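You operate a simulated robot arm through the tools that you are given. There is no shell and no other tool. Be economical: measure what you need, move in short steps, check, and stop when the job is done.

You are at the controls of a simulated two-armed robot. One attempt, no reset.

## Task
Put one of the clear bottles from the shelf under the air panel on the top of the back table. Take the can that says "medium" from the lower shelf of the tall blue table and leave it on the sheet on the top of the long steel table. Put the white pad on the top of the grey table away on the top of the spill kit table. Take the white bottle from the top of the grey table and leave it on top of the beige small carton there. Pick up the small bottle from the top of the wall table with one hand, pass it to the other hand and put it on the bottom shelf of the grey shelf unit. Open the cabinet three door, take the tape roll on the top of the wall table and put it away on the middle shelf of cabinet three and shut the door again. Fetch the small jug from the top of the wall table and set it on the lower shelf of the wall table. Put two of the blue caps from the top of the wall table on the lower shelf of the wall table. Open the cabinet four door, take the blue scrubber on the top of the wall table and put it away on the middle shelf of cabinet four and shut the door again. Do these in any order. Set down upright: clear bottle, can, white bottle, small bottle, small jug.

It is judged by the outcome, as a careful person would: the job done as asked, and still so three seconds after it is handed in. It fails if anything else is knocked over, pushed out of place, dropped, spilled or broken. A push-on lid holds only when it is set on centred and level and pressed home; a screw cap is set on level and turned clockwise until tight. Flat cloth is picked up by pressing the open fingertips on it (5 to 10 N) and closing them slowly along it; thin cloth reads only 2 to 8 mm in the jaws.

## Robot
Two 7-joint arms with two-finger parallel grippers on one trunk, on a base that drives. Base frame: it is fixed to the floor where the robot stands at the start and does not move with it; the origin is under the middle of the robot, x ahead of it, y to its left, z up. Lengths are in cm, angles in rad, forces in N, time in s.
The left shoulder is at the start at [6, 18.9, 104.7], the right one opposite. With the tool pointing down near the work surface each hand reaches from about 10 to 34 cm from the robot's upright axis, wherever it stands, measured 20 degrees to its own side. Places, roughly: blue cap (4x4x2 cm) [270, -630, 80]; blue scrubber [275, -650, 75]; bottom shelf of the grey shelf unit [-160, -660, 40]; cabinet four door [-320, -380, 70]; cabinet three door [-320, -410, 70]; can [-150, 100, 50]; clear bottle (7x7x23 cm) [50, -30, 70]; lower shelf of the wall table [200, -650, 20]; middle shelf of cabinet four [-350, -370, 50]; middle shelf of cabinet three [-350, -410, 50]; sheet (24x20x1 cm) [140, -30, 80]; small bottle (11x7x22 cm) [140, -630, 90]; small carton [275, 525, 75]; small jug [200, -650, 75]; tape roll (11x11x5 cm) [170, -640, 80]; top of the back table [50, -110, 80]; top of the spill kit table [420, -500, 80]; white bottle [250, 475, 100]; white pad [225, 525, 75]. Payload 3.43 kg a hand.
Tool frame (each hand has its own): the origin (TCP) lies between the finger pads and is the grasp point; the fingertips stand 3 cm ahead of it; z points along the fingers, y is the line along which they close. Largest opening 9.4 cm; finger width 2.8, thickness 1; the body of the gripper, 5 by 9.6 cm, starts 5.5 cm behind the TCP.
Orientation is that of the tool frame in the base frame, as [roll, pitch, yaw] about the fixed x, y, z axes, in that order (R = Rz(yaw) Ry(pitch) Rx(roll)). With the fingers straight down and closing along the base's y, the tool's x points along the base's -x, its y along +y and its z along -z.

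## Interface
- The arms move only by the tool servo_tool. It takes "left_commands", "right_commands" or both (then of equal length, played together; a hand with none holds still); each is a list of rows, each an object of numbers (a shift or turn left out is 0, a gripper value left out holds the last): "dx", "dy", "dz": the shift along the base's x, y, z in cm; "rx", "ry", "rz": the turn, a rotation vector about the base's x, y, z in rad; "jaw": the opening, from 0 (shut) to 1 (fully open). In form: [{"dx": .., "dy": .., "dz": .., "rx": .., "ry": .., "rz": .., "jaw": ..}, ...]. A call has 1 to 8 rows; each row is the pose to reach, as a shift and turn from the pose commanded when the call began. A row lasts 0.2 s, in which the tool goes at most 5 cm and 0.15 rad; a call with a longer step from one row to the next is refused whole, and so is a gripper value outside its range. A pose out of reach is approached as far as the arm can. The call stops where the force on the tool passes 40 N (or 10 N more than at its start, if that is more) or the arm is blocked; 0.2 s more then pass. The fingers move at their own pace (about 15.3 cm/s each) and stop on an object; they squeeze with about 21 N. The grip force told is the motor's: it shows also when the fingers shut on nothing. Time passes only in rows, and 0.2 s behind the last, so rows that repeat a pose let the fingers close. It gives the time, the measured TCP pose, the force on the tool (base axes), the opening and the grip force at its end, in the units of the frame above (readings bear some noise), with the torque about the TCP (base axes, N m) and any sound that the robot's microphone picked up.
- Cameras (640 x 400 px; columns grow to the right, rows downward): "scene" is now at [0.19, -4.81, 159.6]; the picture's right is [-0.61, -0.79, 0.00], its down [-0.59, 0.46, -0.66] and it looks along [0.52, -0.40, -0.75] (base axes); focal length 281 px, centre (320, 200). "left" rides on the left gripper at [7.6, -1.4, -10.2] in its tool frame; the picture's right is [0.18, 0.98, 0.00], its down [-0.75, 0.14, -0.64] and it looks along [-0.63, 0.12, 0.77] (tool axes); focal length 243 px, centre (320, 200). "right" rides on the right gripper at [7.6, 1.4, -10.2] in its tool frame; the picture's right is [-0.18, 0.98, 0.00], its down [-0.75, -0.14, -0.64] and it looks along [-0.63, -0.12, 0.77] (tool axes); focal length 243 px, centre (320, 200).
- camera(camera): a new picture of that camera. The clock stands still meanwhile.
- move_column(by): slides the trunk up (or, below 0, down) by that many cm; the arms and the scene camera ride with it, the base frame stays. It gives what a move gives, with no picture.
- roll_base(legs): drives the robot by 1 to 6 legs, each [ahead, left, turn to the left] in cm, cm and rad, along the robot's own axes; the way and the turn of a leg run together, so that a leg with both is an arc; at most 150 cm and 3.142 rad a leg. The arms and the cameras ride along, it lands a little off, and it stops where it bumps. It gives what a move gives.
- head_to(pan, tilt): turns the head with the scene camera to pan (to the left, within 1.501 rad either way) and tilt (down, from -0.506 to 1.204), counted from straight ahead of the robot. It gives what a move gives.
- measure_at(camera, pixels): for up to 12 pixels [column, row] of the newest picture of that camera ("zoom" is the newest enlarged one), the place [x, y, z] in the base frame of the surface seen there, good to about 0.3 cm. The clock stands still meanwhile.
- zoom(camera, box): a new picture of the part [left, top, right, bottom] of that camera's present view, enlarged. The clock stands still meanwhile.
- job_done(): hands the job in; it is judged then, once.

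Go step by step. Measure first, check grasps and placings, and put right what went wrong. The budget is 385 turns and 370 pictures, counting those below and the enlarged ones. Unless the task says otherwise, let go and move clear before handing in, and close with one line.

The tools are called after "Call:" by a JSON object that holds its "name" and its "arguments". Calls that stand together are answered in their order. servo_tool: Moves the arms, as the interface text tells. Its arguments: {"type":"object","properties":{"left_commands":{"type":"array","items":{"type":"object","properties":{"dx":{"type":"number"},"dy":{"type":"number"},"dz":{"type":"number"},"rx":{"type":"number"},"ry":{"type":"number"},"rz":{"type":"number"},"jaw":{"type":"number"}}}},"right_commands":{"type":"array","items":{"type":"object","properties":{"dx":{"type":"number"},"dy":{"type":"number"},"dz":{"type":"number"},"rx":{"type":"number"},"ry":{"type":"number"},"rz":{"type":"number"},"jaw":{"type":"number"}}}}},"required":[]} The other tools are called the same way: move_column (by) slides the trunk up or down; roll_base (legs) drives the base; head_to (pan, tilt) turns the head that bears the scene camera; camera (camera) takes a picture; measure_at (camera, pixels) gives the place of the surface under pixels of a picture; zoom (camera, box) takes an enlarged picture of a part of a camera's view; job_done () hands the job in.

At the start:

```text
clock: 0.0
left_eef_pos: [41.44, -0.75, 107.69]
left_ee_rot: [3.141, 0.0, 3.14]
left_contact_force: [-0.5, -0.5, -0.2]
left_ft_torque: [-0.04, 0.01, -0.02]
left_grip_width: 9.41
left_grasp_force: 0.0
right_eef_pos: [24.55, -37.99, 104.44]
right_ee_rot: [-3.14, 0.001, 3.141]
right_contact_force: [0.4, -0.2, -1.1]
right_ft_torque: [0.03, -0.02, -0.02]
right_grip_width: 9.39
right_grasp_force: 0.0
trunk travel left (down, up): [-71.9, 27.1]
robot x, y, heading: [-0.06, 0.12, -0.002]
head pan, tilt: [-0.66, 0.85]
```

scene: 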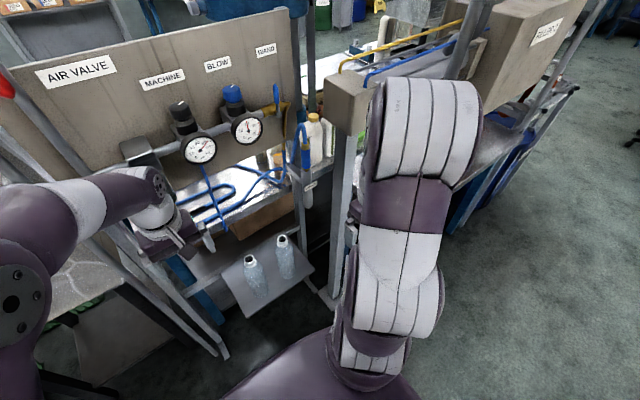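
right: 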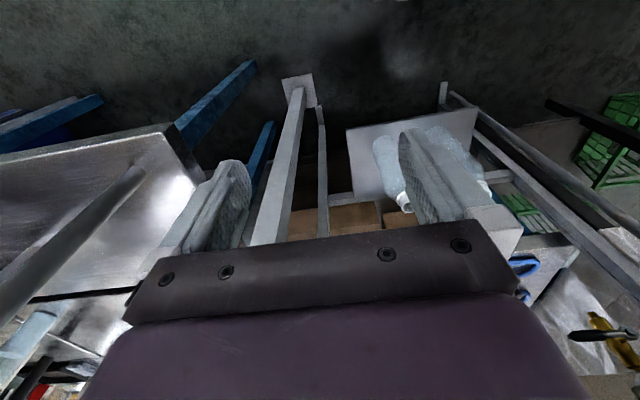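
left: 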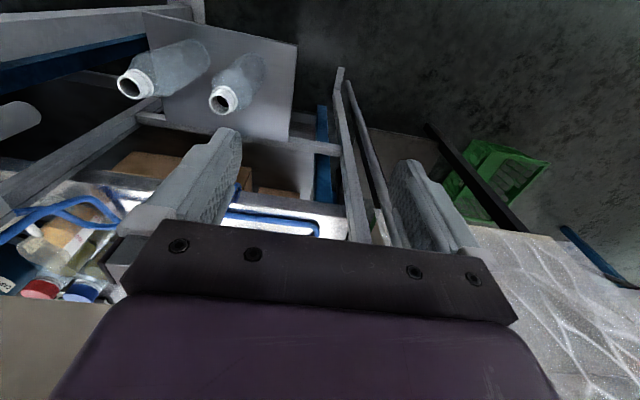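

The scene shows two clear bottles on a small shelf at about (255,265) and (285,255), under the air panel. I measure them and the surroundings.

Call:
{"name": "measure_at", "arguments": {"camera": "scene", "pixels": [[250, 260], [281, 240], [255, 290], [285, 278], [245, 310], [312, 268], [220, 272], [280, 230], [210, 215], [300, 150], [340, 250], [190, 290]]}}

Call:
{"name": "head_to", "arguments": {"pan": 0, "tilt": 0.5}}

Call:
{"name": "camera", "arguments": {"camera": "scene"}}

```text
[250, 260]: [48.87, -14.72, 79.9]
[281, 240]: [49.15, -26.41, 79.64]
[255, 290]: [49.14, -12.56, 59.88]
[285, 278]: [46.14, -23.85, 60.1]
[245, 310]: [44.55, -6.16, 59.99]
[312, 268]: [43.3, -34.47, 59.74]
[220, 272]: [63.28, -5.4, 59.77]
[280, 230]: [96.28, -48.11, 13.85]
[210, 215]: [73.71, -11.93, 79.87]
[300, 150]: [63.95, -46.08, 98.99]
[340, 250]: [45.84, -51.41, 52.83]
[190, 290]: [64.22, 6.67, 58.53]
```

```text
clock: 1.0
left_eef_pos: [41.27, -0.88, 107.67]
left_ee_rot: [3.141, 0.001, -3.14]
left_contact_force: [-0.1, 0.5, 0.3]
left_ft_torque: [0.02, 0.01, 0.01]
left_grip_width: 9.38
left_grasp_force: 0.1
right_eef_pos: [24.51, -37.92, 104.42]
right_ee_rot: [-3.141, 0.002, -3.141]
right_contact_force: [-0.2, 0.0, 0.3]
right_ft_torque: [0.0, 0.01, -0.01]
right_grip_width: 9.42
right_grasp_force: 0.1
trunk travel left (down, up): [-71.9, 27.1]
robot x, y, heading: [0.01, -0.08, 0.003]
head pan, tilt: [0.0, 0.499]
```

```text
366 pictures are left
```

scene: 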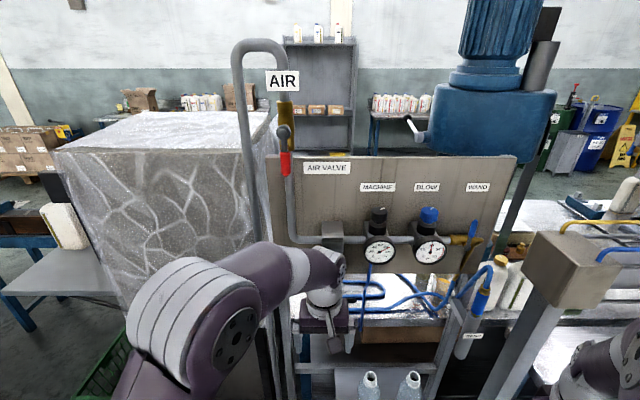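

Shelf at z≈60, bottle tops ≈83. I look around to the right to see the back table and the long steel table.

Call:
{"name": "head_to", "arguments": {"pan": -1.1, "tilt": 0.5}}

Call:
{"name": "camera", "arguments": {"camera": "scene"}}

Call:
{"name": "head_to", "arguments": {"pan": 1.2, "tilt": 0.4}}

Call:
{"name": "camera", "arguments": {"camera": "scene"}}

```text
clock: 2.4
left_eef_pos: [41.33, -0.8, 107.76]
left_ee_rot: [3.142, -0.001, 3.141]
left_contact_force: [-0.7, 0.0, -0.5]
left_ft_torque: [0.04, 0.01, -0.01]
left_grip_width: 9.41
left_grasp_force: 0.0
right_eef_pos: [24.69, -38.04, 104.32]
right_ee_rot: [-3.14, 0.001, -3.141]
right_contact_force: [-1.1, 0.2, -0.3]
right_ft_torque: [-0.04, 0.01, -0.02]
right_grip_width: 9.41
right_grasp_force: 0.1
trunk travel left (down, up): [-71.9, 27.1]
robot x, y, heading: [-0.16, -0.01, -0.003]
head pan, tilt: [-1.1, 0.499]
```

```text
365 pictures are left
```

scene: 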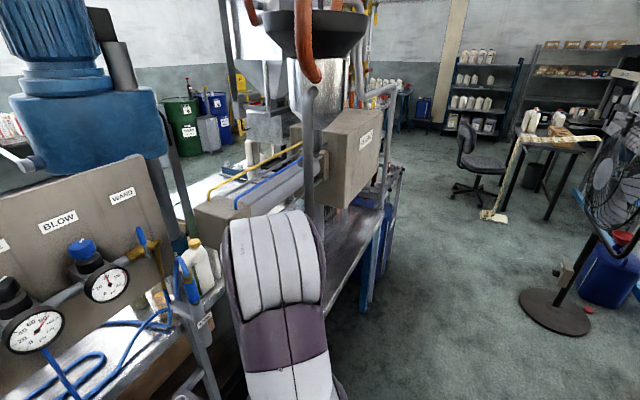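

```text
clock: 4.5
left_eef_pos: [41.27, -0.82, 107.75]
left_ee_rot: [3.141, 0.001, -3.141]
left_contact_force: [-0.3, 0.3, -0.1]
left_ft_torque: [0.0, 0.01, 0.04]
left_grip_width: 9.39
left_grasp_force: 0.0
right_eef_pos: [24.59, -37.97, 104.51]
right_ee_rot: [-3.141, 0.0, -3.141]
right_contact_force: [-1.0, 1.0, 0.7]
right_ft_torque: [0.0, -0.06, -0.03]
right_grip_width: 9.41
right_grasp_force: 0.1
trunk travel left (down, up): [-71.9, 27.1]
robot x, y, heading: [-0.14, -0.1, 0.005]
head pan, tilt: [1.201, 0.4]
```

```text
364 pictures are left
```

scene: 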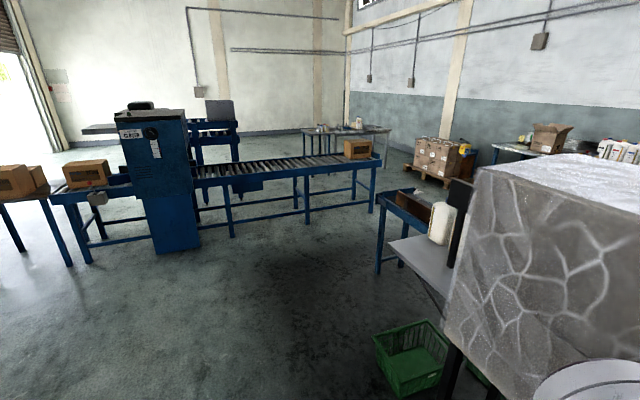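

The back table is likely the steel bench right-front with the grey gearbox box. I move the right hand over the right bottle (≈[49.8,-26.8]) at height.

Call:
{"name": "servo_tool", "arguments": {"right_commands": [{"dx": 4.2, "dy": 1.9, "jaw": 0.7}, {"dx": 8.4, "dy": 3.7}, {"dx": 12.6, "dy": 5.6}, {"dx": 16.8, "dy": 7.5}, {"dx": 21, "dy": 9.3}, {"dx": 25.2, "dy": 11.2}, {"dx": 25.2, "dy": 11.2}]}}

Call:
{"name": "camera", "arguments": {"camera": "right"}}

Call:
{"name": "head_to", "arguments": {"pan": -0.5, "tilt": 0.7}}

Call:
{"name": "camera", "arguments": {"camera": "scene"}}

```text
clock: 6.1
left_eef_pos: [41.23, -0.85, 107.74]
left_ee_rot: [-3.141, 0.001, -3.139]
left_contact_force: [-0.1, 0.2, 0.0]
left_ft_torque: [0.0, 0.02, 0.0]
left_grip_width: 9.4
left_grasp_force: 0.0
right_eef_pos: [49.58, -26.48, 104.26]
right_ee_rot: [-3.14, 0.0, 3.141]
right_contact_force: [0.6, -1.3, 0.1]
right_ft_torque: [-0.01, -0.03, 0.01]
right_grip_width: 6.6
right_grasp_force: 0.1
trunk travel left (down, up): [-71.9, 27.1]
robot x, y, heading: [-0.08, -0.09, 0.003]
head pan, tilt: [1.201, 0.4]
```

```text
363 pictures are left
```

right: 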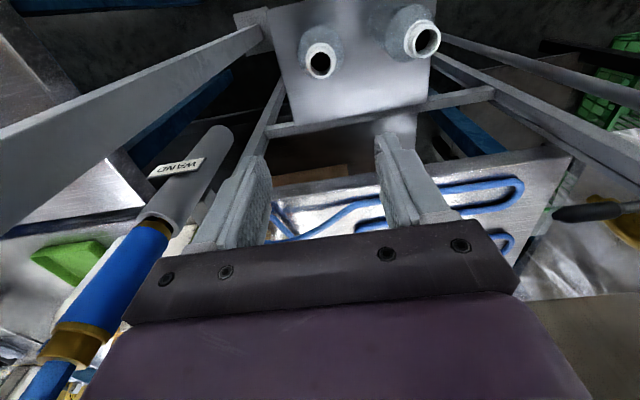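

```text
clock: 7.8
left_eef_pos: [41.26, -0.87, 107.71]
left_ee_rot: [-3.142, 0.001, 3.141]
left_contact_force: [0.4, -1.8, -0.1]
left_ft_torque: [-0.01, 0.01, -0.01]
left_grip_width: 9.39
left_grasp_force: 0.1
right_eef_pos: [49.6, -26.65, 104.27]
right_ee_rot: [-3.141, 0.001, 3.141]
right_contact_force: [-0.2, 0.2, -0.5]
right_ft_torque: [0.0, 0.03, 0.02]
right_grip_width: 6.59
right_grasp_force: 0.0
trunk travel left (down, up): [-71.9, 27.1]
robot x, y, heading: [-0.05, -0.01, -0.004]
head pan, tilt: [-0.499, 0.7]
```

```text
362 pictures are left
```

scene: 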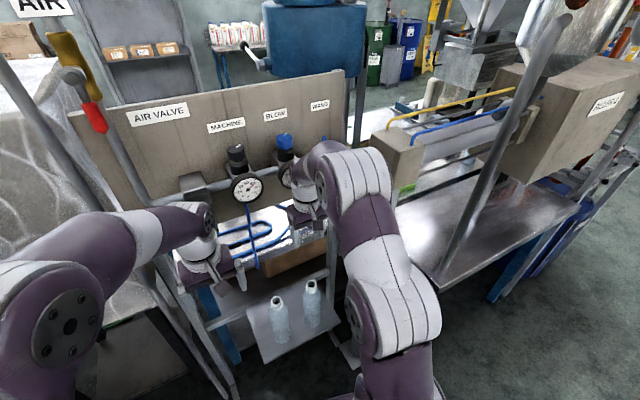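

The right camera sees bottle mouths at (320,62) and (425,40); I measure them and the bench surface.

Call:
{"name": "measure_at", "arguments": {"camera": "right", "pixels": [[306, 62], [336, 62], [320, 47], [320, 76], [411, 40], [442, 40], [425, 25]]}}

Call:
{"name": "measure_at", "arguments": {"camera": "scene", "pixels": [[420, 220], [440, 280], [510, 195], [560, 205], [470, 260], [500, 220], [460, 235], [400, 205], [575, 210], [540, 185]]}}

```text
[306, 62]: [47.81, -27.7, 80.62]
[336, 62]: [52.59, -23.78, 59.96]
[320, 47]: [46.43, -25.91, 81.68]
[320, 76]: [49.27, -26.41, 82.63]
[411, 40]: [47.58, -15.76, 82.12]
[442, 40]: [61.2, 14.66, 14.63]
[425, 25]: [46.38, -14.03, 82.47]
```

```text
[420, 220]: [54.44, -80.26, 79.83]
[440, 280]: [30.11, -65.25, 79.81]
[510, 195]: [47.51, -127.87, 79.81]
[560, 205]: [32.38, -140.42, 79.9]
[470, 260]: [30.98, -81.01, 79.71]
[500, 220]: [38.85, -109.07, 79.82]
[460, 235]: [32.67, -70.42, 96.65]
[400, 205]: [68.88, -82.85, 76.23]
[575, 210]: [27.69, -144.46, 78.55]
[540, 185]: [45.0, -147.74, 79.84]
```

Right bottle's mouth centre is ≈(47.8,-26.3,82.6). I descend to z≈80 over it and close.

Call:
{"name": "servo_tool", "arguments": {"right_commands": [{"dx": -1.8, "dy": 0.3, "dz": -4}, {"dx": -1.8, "dy": 0.3, "dz": -8.9}, {"dx": -1.8, "dy": 0.3, "dz": -13.8}, {"dx": -1.8, "dy": 0.3, "dz": -17}]}}

Call:
{"name": "camera", "arguments": {"camera": "right"}}

```text
clock: 8.8
left_eef_pos: [41.3, -0.81, 107.54]
left_ee_rot: [3.142, 0.0, -3.141]
left_contact_force: [0.0, 0.1, -0.3]
left_ft_torque: [0.02, 0.02, -0.01]
left_grip_width: 9.4
left_grasp_force: 0.0
right_eef_pos: [47.88, -26.61, 87.39]
right_ee_rot: [3.141, 0.0, 3.142]
right_contact_force: [-0.9, 0.8, 0.3]
right_ft_torque: [0.0, -0.01, -0.02]
right_grip_width: 6.57
right_grasp_force: 0.1
trunk travel left (down, up): [-71.9, 27.1]
robot x, y, heading: [-0.12, -0.13, 0.002]
head pan, tilt: [-0.499, 0.7]
```

```text
361 pictures are left
```

right: 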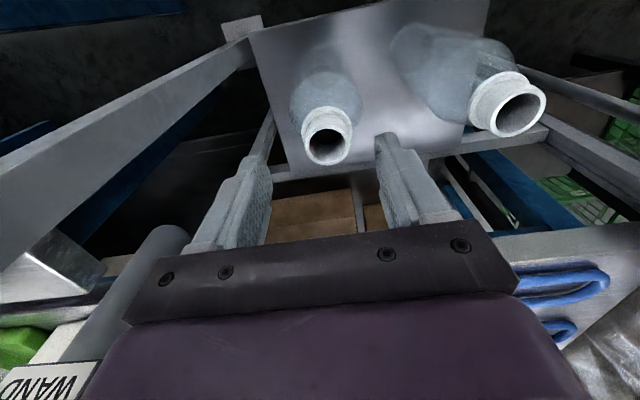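

The mouth appears at (327,133); TCP line at that depth would be ≈(320,144), so shift about −0.7 x, +0.4 y and go down.

Call:
{"name": "servo_tool", "arguments": {"right_commands": [{"dx": -0.8, "dy": 0.4, "dz": -3.5}, {"dx": -0.8, "dy": 0.4, "dz": -7.2}, {"dx": -0.8, "dy": 0.4, "dz": -7.2}]}}

Call:
{"name": "camera", "arguments": {"camera": "right"}}

```text
clock: 9.6
left_eef_pos: [41.14, -0.86, 107.79]
left_ee_rot: [-3.141, 0.0, -3.139]
left_contact_force: [-0.2, 0.1, -0.2]
left_ft_torque: [0.02, 0.0, 0.0]
left_grip_width: 9.41
left_grasp_force: 0.2
right_eef_pos: [47.14, -26.23, 80.02]
right_ee_rot: [3.141, -0.001, -3.141]
right_contact_force: [0.1, 0.1, 0.4]
right_ft_torque: [-0.01, 0.01, 0.01]
right_grip_width: 6.59
right_grasp_force: 0.1
trunk travel left (down, up): [-71.9, 27.1]
robot x, y, heading: [0.05, 0.4, -0.004]
head pan, tilt: [-0.499, 0.7]
```

```text
360 pictures are left
```

right: 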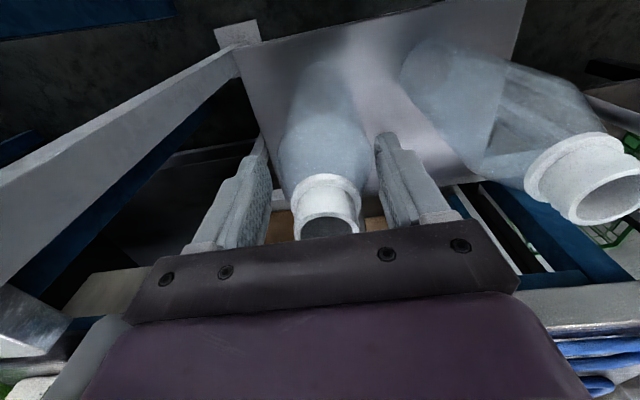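

The neck is between the pads (330,200). I close and lift.

Call:
{"name": "servo_tool", "arguments": {"right_commands": [{"jaw": 0}, {"jaw": 0}, {"jaw": 0}, {"dz": 1}, {"dz": 4}, {"dz": 8}]}}

Call:
{"name": "camera", "arguments": {"camera": "right"}}

```text
clock: 11.0
left_eef_pos: [41.23, -0.83, 107.79]
left_ee_rot: [3.14, 0.0, -3.14]
left_contact_force: [-0.3, 1.4, -0.6]
left_ft_torque: [-0.02, -0.01, -0.01]
left_grip_width: 9.42
left_grasp_force: 0.1
right_eef_pos: [47.06, -26.36, 88.02]
right_ee_rot: [-3.14, 0.0, -3.142]
right_contact_force: [-0.3, 0.6, 0.2]
right_ft_torque: [0.01, -0.01, 0.0]
right_grip_width: 5.8
right_grasp_force: 21.0
trunk travel left (down, up): [-71.9, 27.1]
robot x, y, heading: [0.06, 0.02, -0.0]
head pan, tilt: [-0.499, 0.7]
```

```text
359 pictures are left
```

right: 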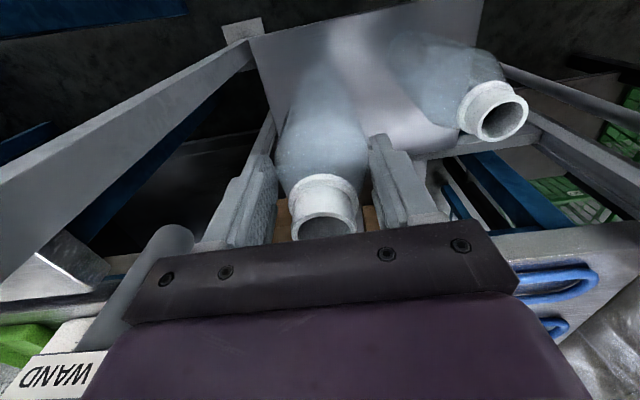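

Gripped (5.8 cm at the shoulder, 21 N). I raise and retract toward the robot.

Call:
{"name": "servo_tool", "arguments": {"right_commands": [{"dx": -2, "dz": 4.5}, {"dx": -4, "dz": 9}, {"dx": -6, "dz": 13.5}, {"dx": -9, "dz": 17}, {"dx": -13, "dz": 19}, {"dx": -17, "dz": 20}, {"dx": -19, "dz": 20}]}}

Call:
{"name": "roll_base", "arguments": {"legs": [[-8, 0, 0], [0, -60, 0]]}}

Call:
{"name": "head_to", "arguments": {"pan": -0.5, "tilt": 0.7}}

Call:
{"name": "camera", "arguments": {"camera": "scene"}}

```text
clock: 12.6
left_eef_pos: [41.24, -0.8, 107.6]
left_ee_rot: [-3.141, 0.0, 3.141]
left_contact_force: [-0.6, 0.7, -0.4]
left_ft_torque: [0.01, -0.01, 0.0]
left_grip_width: 9.39
left_grasp_force: 0.1
right_eef_pos: [28.26, -26.21, 108.07]
right_ee_rot: [3.141, 0.0, -3.141]
right_contact_force: [0.1, 0.6, -0.4]
right_ft_torque: [0.04, 0.0, 0.01]
right_grip_width: 5.76
right_grasp_force: 21.0
trunk travel left (down, up): [-71.9, 27.1]
robot x, y, heading: [-0.05, -0.25, 0.0]
head pan, tilt: [-0.499, 0.7]
```

```text
clock: 16.7
left_eef_pos: [33.44, -60.86, 107.72]
left_ee_rot: [-3.141, -0.001, -3.14]
left_contact_force: [-0.4, 0.1, -0.2]
left_ft_torque: [0.03, 0.01, 0.0]
left_grip_width: 9.39
left_grasp_force: 0.0
right_eef_pos: [20.55, -86.3, 108.11]
right_ee_rot: [3.141, -0.002, -3.14]
right_contact_force: [0.7, -0.3, 0.2]
right_ft_torque: [0.01, -0.05, -0.08]
right_grip_width: 5.7
right_grasp_force: 20.8
trunk travel left (down, up): [-71.9, 27.1]
robot x, y, heading: [-7.55, -59.89, 0.002]
head pan, tilt: [-0.499, 0.7]
```

```text
clock: 17.3
left_eef_pos: [33.47, -60.87, 107.63]
left_ee_rot: [3.142, 0.0, -3.138]
left_contact_force: [-0.3, -0.3, 0.3]
left_ft_torque: [-0.01, 0.0, 0.0]
left_grip_width: 9.4
left_grasp_force: 0.1
right_eef_pos: [20.49, -86.27, 108.09]
right_ee_rot: [3.141, 0.001, -3.138]
right_contact_force: [0.2, 0.9, -0.1]
right_ft_torque: [0.0, 0.02, 0.01]
right_grip_width: 5.7
right_grasp_force: 20.2
trunk travel left (down, up): [-71.9, 27.1]
robot x, y, heading: [-7.64, -59.94, 0.002]
head pan, tilt: [-0.499, 0.7]
```

```text
358 pictures are left
```

scene: 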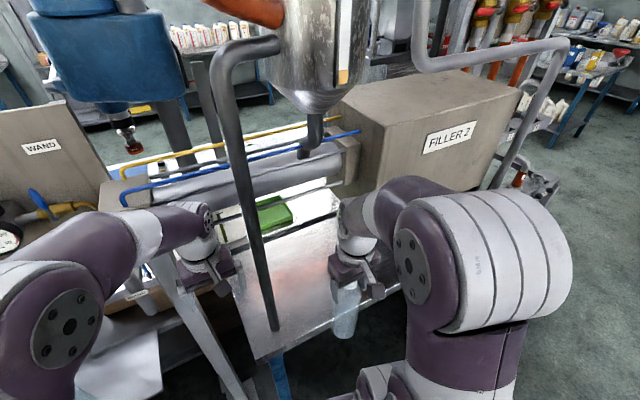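

The bottle is just in front of the bench at (345,310). I measure the bench surface near it and the FILLER 2 box bounds.

Call:
{"name": "measure_at", "arguments": {"camera": "scene", "pixels": [[300, 310], [260, 355], [320, 270], [330, 290], [275, 325], [440, 180], [385, 195], [372, 130], [385, 290], [245, 170]]}}

Call:
{"name": "camera", "arguments": {"camera": "right"}}

```text
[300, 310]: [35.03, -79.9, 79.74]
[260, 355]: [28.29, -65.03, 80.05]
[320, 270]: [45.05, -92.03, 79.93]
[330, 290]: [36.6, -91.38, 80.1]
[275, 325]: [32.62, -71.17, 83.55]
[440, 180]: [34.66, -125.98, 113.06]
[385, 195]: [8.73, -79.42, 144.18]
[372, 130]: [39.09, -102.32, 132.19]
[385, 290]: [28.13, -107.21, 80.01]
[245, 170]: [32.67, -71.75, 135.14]
```

```text
357 pictures are left
```

right: 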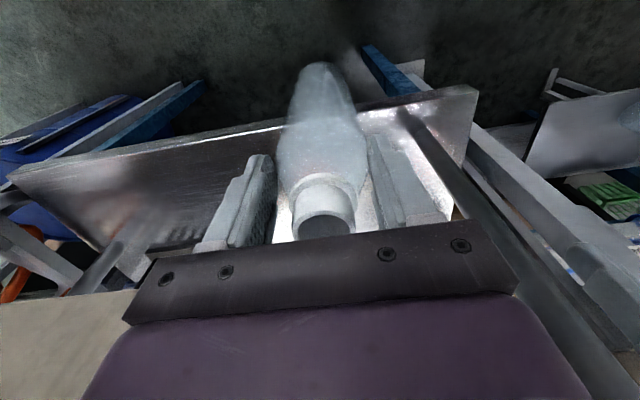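

I move the bottle forward over the bench to x≈35.5 and lower it to just above contact.

Call:
{"name": "servo_tool", "arguments": {"right_commands": [{"dx": 4}, {"dx": 8}, {"dx": 12}, {"dx": 15.2}, {"dx": 15.2, "dz": -4}, {"dx": 15.2, "dz": -7.4}, {"dx": 15.2, "dz": -7.4}]}}

Call:
{"name": "camera", "arguments": {"camera": "scene"}}

```text
clock: 18.9
left_eef_pos: [33.41, -60.85, 107.78]
left_ee_rot: [-3.141, 0.001, -3.139]
left_contact_force: [0.0, 0.3, 0.1]
left_ft_torque: [0.01, 0.04, -0.01]
left_grip_width: 9.41
left_grasp_force: 0.0
right_eef_pos: [35.52, -86.24, 100.76]
right_ee_rot: [3.141, -0.001, -3.139]
right_contact_force: [-0.7, 0.2, 0.4]
right_ft_torque: [0.02, 0.0, 0.04]
right_grip_width: 5.69
right_grasp_force: 20.9
trunk travel left (down, up): [-71.9, 27.1]
robot x, y, heading: [-7.88, -59.91, 0.006]
head pan, tilt: [-0.499, 0.7]
```

```text
356 pictures are left
```

scene: 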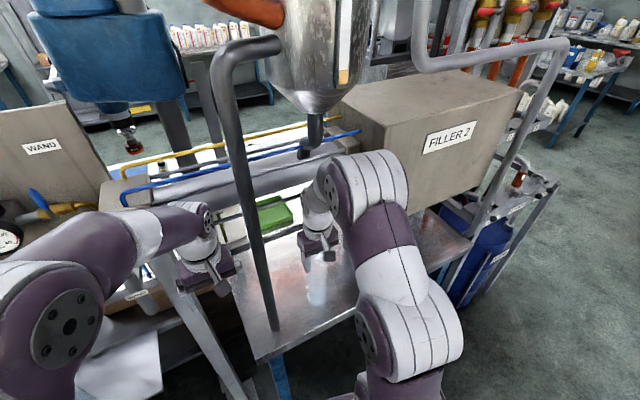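

Free of the box. I lower slowly until it touches.

Call:
{"name": "servo_tool", "arguments": {"right_commands": [{"dz": -0.4}, {"dz": -0.8}, {"dz": -1.1}, {"dz": -1.1}]}}

```text
clock: 19.9
left_eef_pos: [33.23, -60.71, 107.88]
left_ee_rot: [-3.141, 0.002, -3.139]
left_contact_force: [-0.1, 0.1, 0.4]
left_ft_torque: [0.0, 0.02, -0.01]
left_grip_width: 9.4
left_grasp_force: 0.1
right_eef_pos: [35.58, -86.14, 99.92]
right_ee_rot: [-3.141, 0.007, -3.137]
right_contact_force: [1.1, -0.4, 33.9]
right_ft_torque: [-0.02, -0.49, -0.01]
right_grip_width: 5.91
right_grasp_force: 21.0
trunk travel left (down, up): [-71.9, 27.1]
robot x, y, heading: [-7.81, -60.2, 0.002]
head pan, tilt: [-0.499, 0.7]
```

Contact at 34 N upward; the bottle is on the bench. I ease up slightly, release, rise and check.

Call:
{"name": "servo_tool", "arguments": {"right_commands": [{"dz": 0.2}, {"dz": 0.2, "jaw": 0.7}, {"dz": 0.2, "jaw": 0.9}, {"dz": 0.2}, {"dz": 4}, {"dz": 8}, {"dz": 12}]}}

Call:
{"name": "camera", "arguments": {"camera": "right"}}

```text
clock: 21.5
left_eef_pos: [33.51, -60.84, 107.75]
left_ee_rot: [-3.141, 0.001, -3.137]
left_contact_force: [0.6, -0.1, 0.1]
left_ft_torque: [0.01, 0.0, -0.01]
left_grip_width: 9.4
left_grasp_force: 0.1
right_eef_pos: [35.49, -85.94, 110.39]
right_ee_rot: [3.141, -0.004, -3.139]
right_contact_force: [-0.2, 0.3, -0.2]
right_ft_torque: [-0.01, 0.01, 0.01]
right_grip_width: 8.47
right_grasp_force: 0.2
right hand out of reach, approached as far as the arm can: row 7
trunk travel left (down, up): [-71.9, 27.1]
robot x, y, heading: [-7.78, -60.1, 0.004]
head pan, tilt: [-0.499, 0.7]
```

```text
355 pictures are left
```

right: 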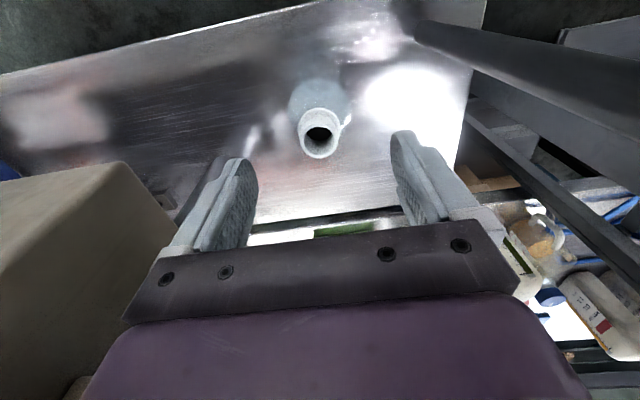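

The bottle stands upright at (320,130). I retract the arm and look for the tall blue table behind-left.

Call:
{"name": "servo_tool", "arguments": {"right_commands": [{"dx": -4}, {"dx": -8}, {"dx": -12}, {"dx": -15}, {"dx": -15, "dz": 0}]}}

Call:
{"name": "roll_base", "arguments": {"legs": [[-60, 0, 0], [0, 0, 2.4]]}}

Call:
{"name": "head_to", "arguments": {"pan": 0, "tilt": 0.35}}

Call:
{"name": "camera", "arguments": {"camera": "scene"}}

```text
clock: 22.7
left_eef_pos: [33.57, -60.79, 107.75]
left_ee_rot: [-3.141, -0.001, -3.139]
left_contact_force: [0.1, -0.5, 0.5]
left_ft_torque: [0.01, 0.01, -0.03]
left_grip_width: 9.42
left_grasp_force: 0.1
right_eef_pos: [20.69, -86.22, 110.39]
right_ee_rot: [-3.141, -0.003, -3.14]
right_contact_force: [0.3, -0.1, -0.1]
right_ft_torque: [-0.02, 0.0, -0.01]
right_grip_width: 8.44
right_grasp_force: 0.0
trunk travel left (down, up): [-71.9, 27.1]
robot x, y, heading: [-7.74, -60.15, 0.008]
head pan, tilt: [-0.499, 0.7]
```

```text
clock: 31.8
left_eef_pos: [-98.67, -32.78, 107.68]
left_ee_rot: [3.141, -0.001, -0.721]
left_contact_force: [0.1, 0.1, -0.4]
left_ft_torque: [0.01, 0.02, 0.0]
left_grip_width: 9.4
left_grasp_force: 0.1
right_eef_pos: [-72.32, -22.22, 110.52]
right_ee_rot: [3.141, 0.003, -0.722]
right_contact_force: [0.1, 0.1, 0.3]
right_ft_torque: [-0.02, -0.03, 0.02]
right_grip_width: 8.5
right_grasp_force: 0.1
trunk travel left (down, up): [-71.9, 27.1]
robot x, y, heading: [-68.2, -60.71, 2.424]
head pan, tilt: [-0.499, 0.7]
```

```text
clock: 32.7
left_eef_pos: [-98.76, -32.77, 107.65]
left_ee_rot: [3.142, -0.001, -0.721]
left_contact_force: [-1.3, -0.1, 0.5]
left_ft_torque: [-0.04, 0.02, 0.02]
left_grip_width: 9.39
left_grasp_force: 0.0
right_eef_pos: [-72.36, -22.12, 110.57]
right_ee_rot: [-3.141, 0.001, -0.721]
right_contact_force: [0.0, 0.2, -0.6]
right_ft_torque: [0.0, -0.02, 0.01]
right_grip_width: 8.45
right_grasp_force: 0.0
trunk travel left (down, up): [-71.9, 27.1]
robot x, y, heading: [-68.12, -60.85, 2.422]
head pan, tilt: [0.0, 0.351]
```

```text
354 pictures are left
```

scene: 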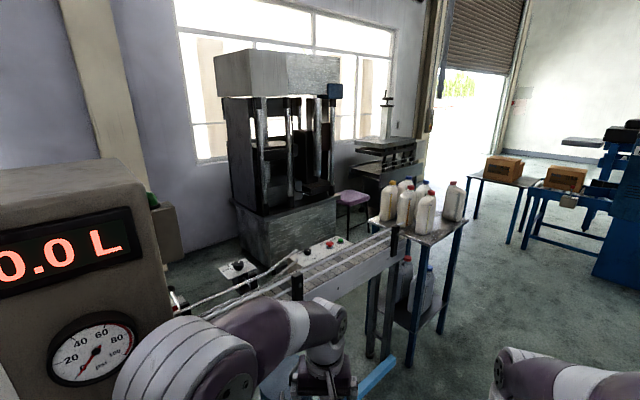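

The tall blue table with bottles on top and grey cans below is at (415,270). I measure it and zoom.

Call:
{"name": "zoom", "arguments": {"camera": "scene", "box": [340, 170, 500, 370]}}

Call:
{"name": "measure_at", "arguments": {"camera": "scene", "pixels": [[405, 275], [425, 285], [385, 310], [415, 320], [380, 225], [440, 240], [465, 225], [370, 350], [412, 360], [447, 330], [345, 275]]}}

```text
2.00 times, centred on (420, 270) of scene
```

zoom: 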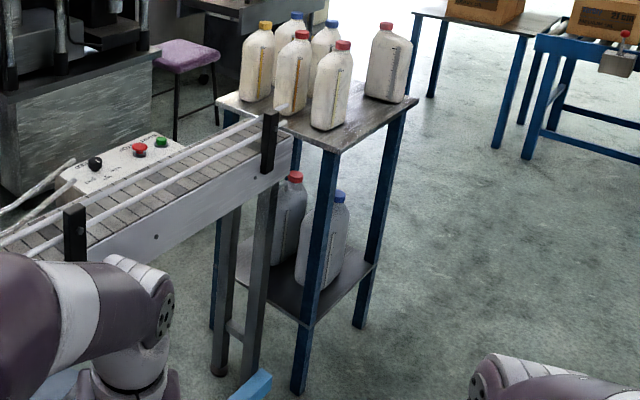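

```text
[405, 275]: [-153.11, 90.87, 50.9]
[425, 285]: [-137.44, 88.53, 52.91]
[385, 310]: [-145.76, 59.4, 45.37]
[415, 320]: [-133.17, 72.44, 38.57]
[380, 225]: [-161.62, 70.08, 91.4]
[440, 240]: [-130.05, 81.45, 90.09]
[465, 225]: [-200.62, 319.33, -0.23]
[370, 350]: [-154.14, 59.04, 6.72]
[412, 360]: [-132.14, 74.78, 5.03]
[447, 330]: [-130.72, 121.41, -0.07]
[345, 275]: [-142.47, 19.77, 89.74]
```

I turn to face −x and look at the floor to the right side before strafing toward the table.

Call:
{"name": "roll_base", "arguments": {"legs": [[0, 0, 0.72]]}}

Call:
{"name": "head_to", "arguments": {"pan": -0.9, "tilt": 0.6}}

Call:
{"name": "camera", "arguments": {"camera": "scene"}}

```text
clock: 34.4
left_eef_pos: [-107.41, -47.93, 107.7]
left_ee_rot: [3.137, 0.001, -0.285]
left_contact_force: [-0.5, -0.3, -0.5]
left_ft_torque: [0.02, -0.02, 0.0]
left_grip_width: 9.39
left_grasp_force: 0.1
right_eef_pos: [-88.38, -27.4, 110.5]
right_ee_rot: [3.138, 0.001, -0.272]
right_contact_force: [-0.7, 0.3, -0.1]
right_ft_torque: [-0.03, -0.04, 0.0]
right_grip_width: 8.48
right_grasp_force: 0.1
trunk travel left (down, up): [-71.9, 27.1]
robot x, y, heading: [-68.44, -60.38, 2.871]
head pan, tilt: [0.0, 0.351]
stopped in leg 1: the robot was blocked; the commanded pose is now the measured one
```

```text
clock: 35.6
left_eef_pos: [-107.31, -47.95, 107.62]
left_ee_rot: [3.139, 0.002, -0.282]
left_contact_force: [-0.5, 1.8, -0.7]
left_ft_torque: [-0.1, 0.01, 0.04]
left_grip_width: 9.39
left_grasp_force: 0.0
right_eef_pos: [-88.41, -27.41, 110.51]
right_ee_rot: [3.14, 0.002, -0.271]
right_contact_force: [-0.3, 0.7, -0.3]
right_ft_torque: [0.01, 0.04, -0.06]
right_grip_width: 8.43
right_grasp_force: 0.1
trunk travel left (down, up): [-71.9, 27.1]
robot x, y, heading: [-67.94, -60.45, 2.87]
head pan, tilt: [-0.901, 0.6]
```

```text
352 pictures are left
```

scene: 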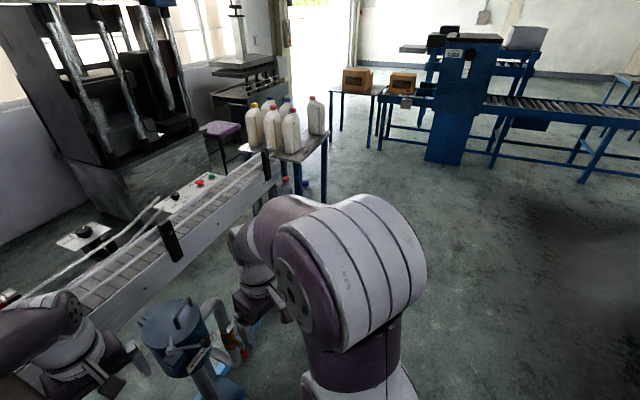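

The turn was blocked; a blue stand is at (180,340). I look left and measure what is near.

Call:
{"name": "measure_at", "arguments": {"camera": "scene", "pixels": [[175, 340], [215, 335], [210, 385], [170, 245], [500, 300]]}}

Call:
{"name": "head_to", "arguments": {"pan": 0.6, "tilt": 0.6}}

Call:
{"name": "camera", "arguments": {"camera": "scene"}}

Call:
{"name": "head_to", "arguments": {"pan": 0.0, "tilt": 1.1}}

Call:
{"name": "camera", "arguments": {"camera": "scene"}}

```text
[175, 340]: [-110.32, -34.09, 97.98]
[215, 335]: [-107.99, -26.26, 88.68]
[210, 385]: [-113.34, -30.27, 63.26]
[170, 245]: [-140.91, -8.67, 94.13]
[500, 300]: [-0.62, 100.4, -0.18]
```

```text
clock: 37.2
left_eef_pos: [-107.41, -47.92, 107.63]
left_ee_rot: [3.138, 0.001, -0.282]
left_contact_force: [0.6, 4.9, -0.6]
left_ft_torque: [-0.26, 0.04, 0.04]
left_grip_width: 9.4
left_grasp_force: 0.1
right_eef_pos: [-88.44, -27.49, 110.52]
right_ee_rot: [3.139, 0.001, -0.272]
right_contact_force: [-0.2, -0.5, -0.1]
right_ft_torque: [-0.01, 0.0, 0.0]
right_grip_width: 8.47
right_grasp_force: 0.0
trunk travel left (down, up): [-71.9, 27.1]
robot x, y, heading: [-68.53, -60.53, 2.866]
head pan, tilt: [0.6, 0.6]
```

```text
351 pictures are left
```

scene: 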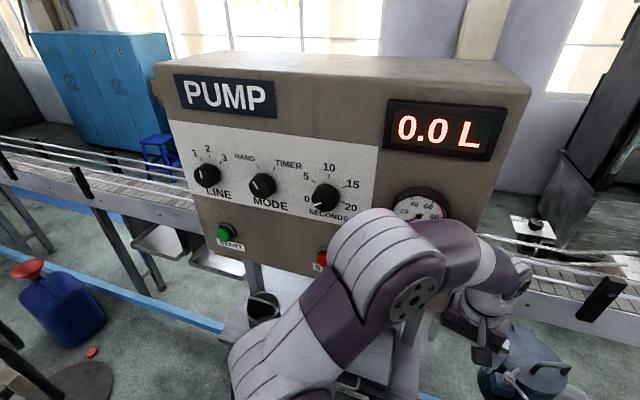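

```text
clock: 38.2
left_eef_pos: [-107.3, -47.93, 107.73]
left_ee_rot: [3.137, 0.002, -0.283]
left_contact_force: [1.2, 6.0, -1.9]
left_ft_torque: [-0.3, 0.09, 0.09]
left_grip_width: 9.41
left_grasp_force: 0.1
right_eef_pos: [-88.46, -27.46, 110.58]
right_ee_rot: [3.138, 0.002, -0.269]
right_contact_force: [-0.3, -0.2, -0.5]
right_ft_torque: [0.02, 0.01, 0.03]
right_grip_width: 8.49
right_grasp_force: 0.2
trunk travel left (down, up): [-71.9, 27.1]
robot x, y, heading: [-68.13, -60.59, 2.874]
head pan, tilt: [0.0, 1.1]
```

```text
350 pictures are left
```

scene: 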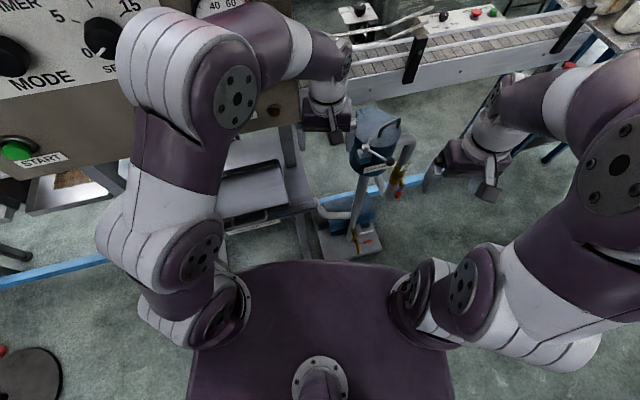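

The left forearm touches the pump box lightly (6 N). I turn right away from it to face +y, then drive up to beside the tall blue table.

Call:
{"name": "roll_base", "arguments": {"legs": [[0, 0, -1.3], [145, 0, 0]]}}

Call:
{"name": "head_to", "arguments": {"pan": 1.2, "tilt": 0.6}}

Call:
{"name": "camera", "arguments": {"camera": "scene"}}

```text
clock: 48.6
left_eef_pos: [-68.69, 125.91, 107.73]
left_ee_rot: [-3.141, 0.0, -1.574]
left_contact_force: [-0.1, 0.2, 0.2]
left_ft_torque: [-0.02, 0.02, -0.01]
left_grip_width: 9.39
left_grasp_force: 0.0
right_eef_pos: [-43.75, 113.35, 110.59]
right_ee_rot: [-3.141, 0.0, -1.565]
right_contact_force: [0.7, -0.8, 0.3]
right_ft_torque: [0.0, 0.0, 0.03]
right_grip_width: 8.47
right_grasp_force: 0.1
trunk travel left (down, up): [-71.9, 27.1]
robot x, y, heading: [-69.35, 84.77, 1.58]
head pan, tilt: [0.0, 1.1]
```

```text
clock: 50.0
left_eef_pos: [-68.69, 125.68, 107.64]
left_ee_rot: [-3.141, 0.001, -1.574]
left_contact_force: [-0.4, 0.3, 0.1]
left_ft_torque: [0.01, 0.02, -0.02]
left_grip_width: 9.37
left_grasp_force: 0.0
right_eef_pos: [-43.64, 113.35, 110.63]
right_ee_rot: [-3.141, -0.002, -1.564]
right_contact_force: [0.6, -0.8, -0.5]
right_ft_torque: [0.0, -0.02, 0.04]
right_grip_width: 8.46
right_grasp_force: 0.0
trunk travel left (down, up): [-71.9, 27.1]
robot x, y, heading: [-69.92, 84.89, 1.58]
head pan, tilt: [1.201, 0.6]
```

```text
349 pictures are left
```

scene: 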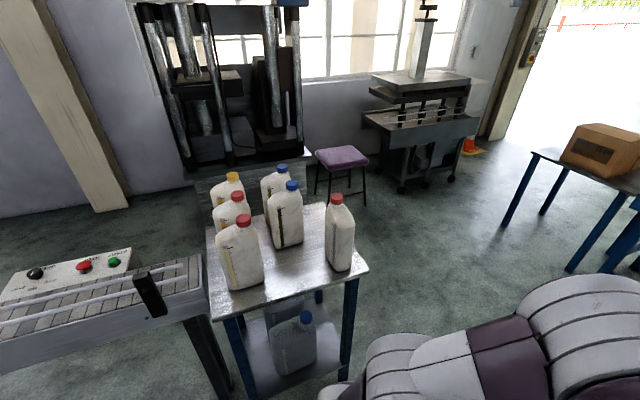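

Two cans on lower shelf are visible under the top; I turn to face the table and lower the trunk to see under.

Call:
{"name": "roll_base", "arguments": {"legs": [[0, 0, 1.56]]}}

Call:
{"name": "move_column", "arguments": {"by": -45}}

Call:
{"name": "head_to", "arguments": {"pan": 0.0, "tilt": 0.7}}

Call:
{"name": "camera", "arguments": {"camera": "scene"}}

```text
clock: 54.2
left_eef_pos: [-110.59, 85.99, 107.66]
left_ee_rot: [3.141, 0.001, -0.011]
left_contact_force: [-0.6, -0.8, -0.8]
left_ft_torque: [-0.02, -0.02, 0.02]
left_grip_width: 9.41
left_grasp_force: 0.1
right_eef_pos: [-98.15, 110.81, 110.53]
right_ee_rot: [3.142, -0.001, 0.0]
right_contact_force: [0.6, -0.6, 0.0]
right_ft_torque: [0.06, 0.02, -0.01]
right_grip_width: 8.44
right_grasp_force: 0.1
trunk travel left (down, up): [-71.9, 27.1]
robot x, y, heading: [-69.75, 84.93, 3.141]
head pan, tilt: [1.201, 0.6]
```

```text
refused: -45 is not a number from -40 to 40
```

```text
clock: 55.6
left_eef_pos: [-110.58, 85.97, 107.65]
left_ee_rot: [-3.14, -0.001, -0.012]
left_contact_force: [0.1, 0.8, -0.4]
left_ft_torque: [-0.01, 0.0, -0.02]
left_grip_width: 9.39
left_grasp_force: 0.2
right_eef_pos: [-98.05, 110.8, 110.6]
right_ee_rot: [3.141, 0.001, 0.0]
right_contact_force: [0.6, -0.7, 1.0]
right_ft_torque: [0.0, -0.01, 0.01]
right_grip_width: 8.47
right_grasp_force: 0.1
trunk travel left (down, up): [-71.9, 27.1]
robot x, y, heading: [-69.33, 84.74, 3.143]
head pan, tilt: [0.0, 0.7]
```

```text
348 pictures are left
```

scene: 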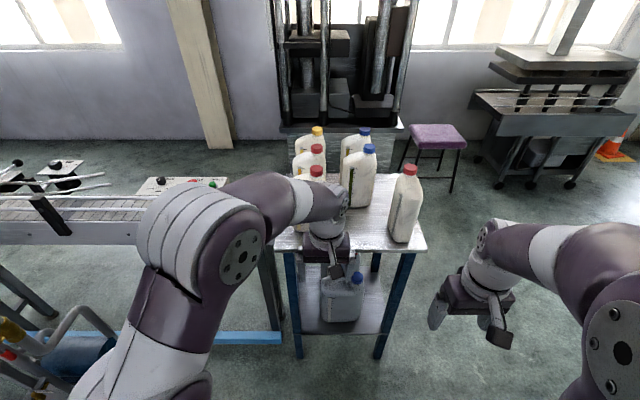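

Call:
{"name": "move_column", "arguments": {"by": -40}}

Call:
{"name": "head_to", "arguments": {"pan": 0.0, "tilt": 0.6}}

Call:
{"name": "camera", "arguments": {"camera": "scene"}}

Call:
{"name": "camera", "arguments": {"camera": "left"}}

```text
clock: 59.5
left_eef_pos: [-110.7, 86.09, 67.74]
left_ee_rot: [-3.141, 0.0, -0.013]
left_contact_force: [-0.2, 0.3, -0.4]
left_ft_torque: [0.03, -0.04, 0.0]
left_grip_width: 9.42
left_grasp_force: 0.0
right_eef_pos: [-98.08, 110.86, 70.61]
right_ee_rot: [3.14, 0.0, 0.0]
right_contact_force: [-1.1, 0.3, -0.3]
right_ft_torque: [0.05, -0.03, 0.03]
right_grip_width: 8.46
right_grasp_force: 0.1
trunk travel left (down, up): [-31.9, 67.1]
robot x, y, heading: [-69.33, 84.5, 3.14]
head pan, tilt: [0.0, 0.7]
```

```text
clock: 60.1
left_eef_pos: [-110.7, 86.08, 67.72]
left_ee_rot: [-3.141, 0.001, -0.013]
left_contact_force: [-0.4, -0.7, -0.4]
left_ft_torque: [-0.04, -0.02, -0.01]
left_grip_width: 9.41
left_grasp_force: 0.1
right_eef_pos: [-98.02, 110.83, 70.46]
right_ee_rot: [-3.141, 0.001, 0.0]
right_contact_force: [-0.2, 0.6, -0.1]
right_ft_torque: [0.0, 0.01, 0.01]
right_grip_width: 8.46
right_grasp_force: 0.1
trunk travel left (down, up): [-31.9, 67.1]
robot x, y, heading: [-69.52, 84.52, 3.139]
head pan, tilt: [0.0, 0.6]
```

```text
347 pictures are left
```

scene: 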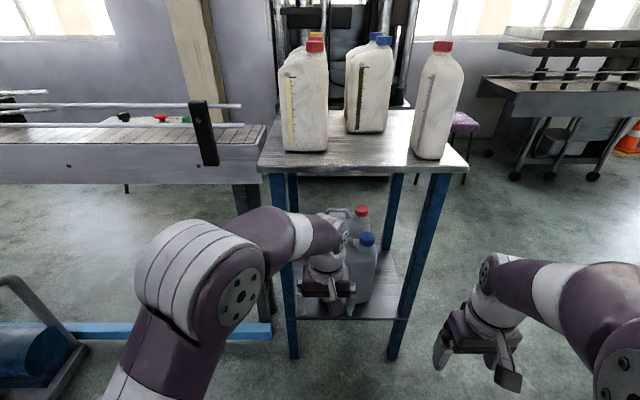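

```text
346 pictures are left
```

left: 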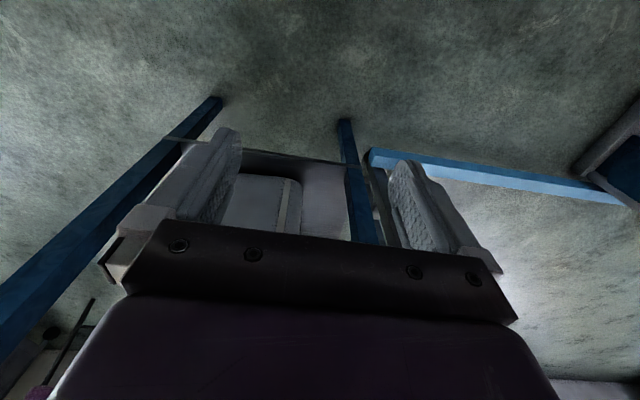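

The left hand blocks the view; I move it left and tilt it to point forward while I look at the cans.

Call:
{"name": "servo_tool", "arguments": {"left_commands": [{"dy": -2, "dx": 1, "ry": 0.14}, {"dy": -5, "dx": 2, "ry": 0.28}, {"dy": -8, "dx": 3, "ry": 0.42}, {"dy": -11, "dx": 4, "ry": 0.56}, {"dy": -14, "dx": 5, "ry": 0.7}, {"dy": -16, "dx": 6, "ry": 0.84}, {"dy": -18, "dx": 6, "ry": 0.98}, {"dy": -20, "dx": 6, "ry": 1.12}]}}

Call:
{"name": "zoom", "arguments": {"camera": "scene", "box": [260, 160, 480, 360]}}

```text
clock: 62.0
left_eef_pos: [-107.18, 68.25, 69.1]
left_ee_rot: [3.026, 1.107, -0.105]
left_contact_force: [0.6, -0.3, 0.6]
left_ft_torque: [0.01, 0.02, 0.01]
left_grip_width: 9.39
left_grasp_force: 0.1
left hand out of reach, approached as far as the arm can: row 5, 6, 7, 8
right_eef_pos: [-98.06, 110.95, 70.58]
right_ee_rot: [-3.141, 0.0, 0.001]
right_contact_force: [0.4, -0.8, 0.6]
right_ft_torque: [0.0, 0.0, 0.01]
right_grip_width: 8.44
right_grasp_force: 0.1
trunk travel left (down, up): [-31.9, 67.1]
robot x, y, heading: [-69.55, 84.56, 3.141]
head pan, tilt: [0.0, 0.6]
```

```text
2.00 times, centred on (370, 260) of scene
```

zoom: 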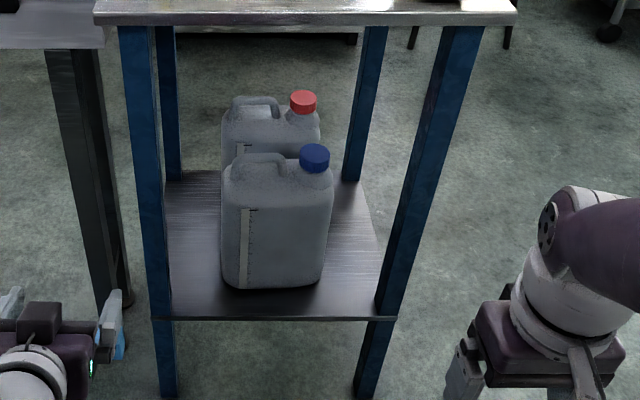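

I zoom in further to look for a "medium" label and measure the can.

Call:
{"name": "zoom", "arguments": {"camera": "scene", "box": [325, 195, 405, 315]}}

Call:
{"name": "measure_at", "arguments": {"camera": "scene", "pixels": [[350, 290], [380, 285], [417, 240], [367, 239], [342, 248], [411, 212], [355, 285], [355, 250], [420, 295], [345, 317], [400, 170], [450, 317], [343, 222]]}}

```text
3.33 times, centred on (365, 255) of scene
```

zoom: 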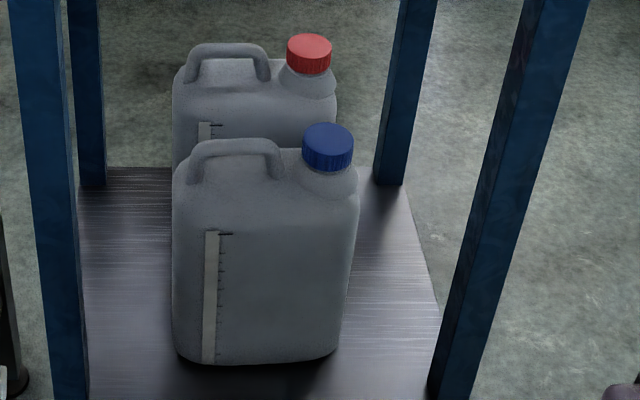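

```text
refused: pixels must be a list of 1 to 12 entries
```

No text on this face. I strafe right and turn to see the cans' other side.

Call:
{"name": "measure_at", "arguments": {"camera": "scene", "pixels": [[350, 290], [380, 285], [367, 239], [342, 248], [355, 250], [345, 317], [343, 222]]}}

Call:
{"name": "roll_base", "arguments": {"legs": [[0, -75, 0], [0, 0, 0.8]]}}

Call:
{"name": "camera", "arguments": {"camera": "scene"}}

```text
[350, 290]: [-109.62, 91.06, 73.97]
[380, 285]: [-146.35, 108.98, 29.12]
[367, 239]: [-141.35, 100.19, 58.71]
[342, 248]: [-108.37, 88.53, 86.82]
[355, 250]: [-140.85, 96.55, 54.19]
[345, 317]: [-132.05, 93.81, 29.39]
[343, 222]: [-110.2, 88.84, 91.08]
```

```text
clock: 68.1
left_eef_pos: [-83.88, 120.92, 68.88]
left_ee_rot: [3.025, 1.105, 0.696]
left_contact_force: [-0.6, 0.0, -0.6]
left_ft_torque: [0.0, 0.0, 0.0]
left_grip_width: 9.38
left_grasp_force: 0.1
right_eef_pos: [-108.18, 157.06, 70.64]
right_ee_rot: [3.141, 0.0, 0.801]
right_contact_force: [0.7, -0.1, -0.5]
right_ft_torque: [-0.03, -0.02, 0.0]
right_grip_width: 8.49
right_grasp_force: 0.1
trunk travel left (down, up): [-31.9, 67.1]
robot x, y, heading: [-69.13, 159.44, -2.344]
head pan, tilt: [0.0, 0.6]
```

```text
343 pictures are left
```

scene: 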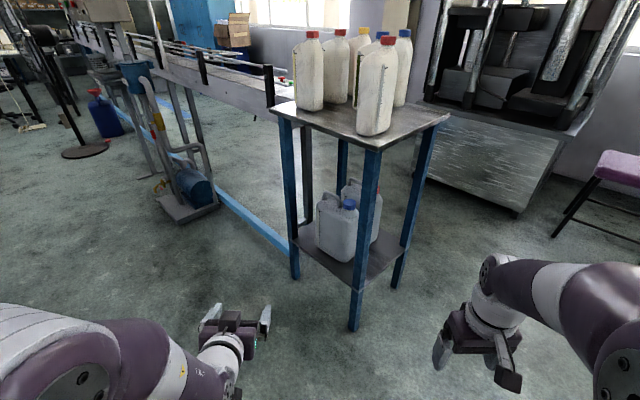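

Call:
{"name": "zoom", "arguments": {"camera": "scene", "box": [296, 170, 416, 280]}}

Call:
{"name": "measure_at", "arguments": {"camera": "scene", "pixels": [[348, 203], [330, 198], [340, 250], [337, 230], [353, 183], [373, 225], [365, 275], [300, 238], [294, 275], [356, 290], [352, 320], [395, 260]]}}

```text
3.64 times, centred on (356, 225) of scene
```

zoom: 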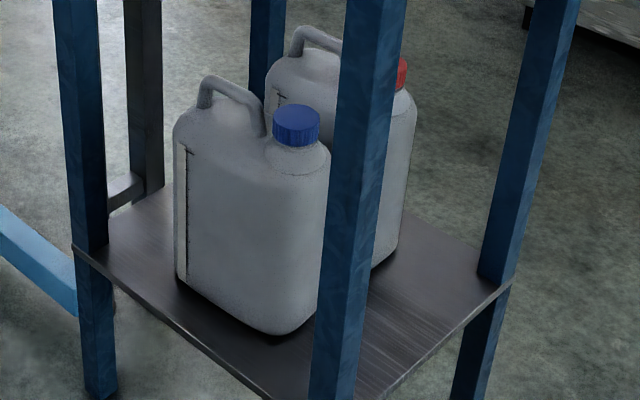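

```text
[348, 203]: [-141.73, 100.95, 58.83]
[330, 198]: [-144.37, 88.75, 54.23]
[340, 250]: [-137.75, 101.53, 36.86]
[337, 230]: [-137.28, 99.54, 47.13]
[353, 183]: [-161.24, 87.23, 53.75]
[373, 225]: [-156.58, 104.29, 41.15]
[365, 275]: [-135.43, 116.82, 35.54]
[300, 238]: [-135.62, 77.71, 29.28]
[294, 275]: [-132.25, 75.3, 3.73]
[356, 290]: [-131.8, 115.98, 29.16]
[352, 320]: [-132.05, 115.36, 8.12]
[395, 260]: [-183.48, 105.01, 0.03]
```

No text on +x or +y faces; I check the floor to the west before circling to the −x side.

Call:
{"name": "head_to", "arguments": {"pan": -0.7, "tilt": 0.5}}

Call:
{"name": "camera", "arguments": {"camera": "scene"}}

Call:
{"name": "measure_at", "arguments": {"camera": "scene", "pixels": [[330, 250], [400, 250], [450, 220], [390, 130], [320, 200], [480, 190]]}}

```text
clock: 69.2
left_eef_pos: [-83.9, 120.91, 68.99]
left_ee_rot: [3.024, 1.104, 0.695]
left_contact_force: [-0.4, 0.9, -0.6]
left_ft_torque: [0.02, -0.01, -0.03]
left_grip_width: 9.42
left_grasp_force: 0.1
right_eef_pos: [-108.14, 157.2, 70.56]
right_ee_rot: [3.141, -0.001, 0.802]
right_contact_force: [0.7, 0.2, -0.1]
right_ft_torque: [-0.01, -0.04, 0.0]
right_grip_width: 8.47
right_grasp_force: 0.1
trunk travel left (down, up): [-31.9, 67.1]
robot x, y, heading: [-69.36, 159.68, -2.347]
head pan, tilt: [-0.7, 0.499]
```

```text
341 pictures are left
```

scene: 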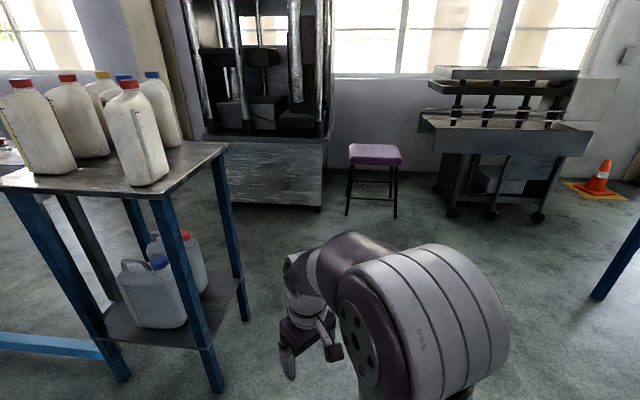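

```text
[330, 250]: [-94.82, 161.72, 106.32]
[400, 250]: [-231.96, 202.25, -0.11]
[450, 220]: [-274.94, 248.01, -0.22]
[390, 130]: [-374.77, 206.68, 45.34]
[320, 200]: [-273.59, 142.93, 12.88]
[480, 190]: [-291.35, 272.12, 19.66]
```

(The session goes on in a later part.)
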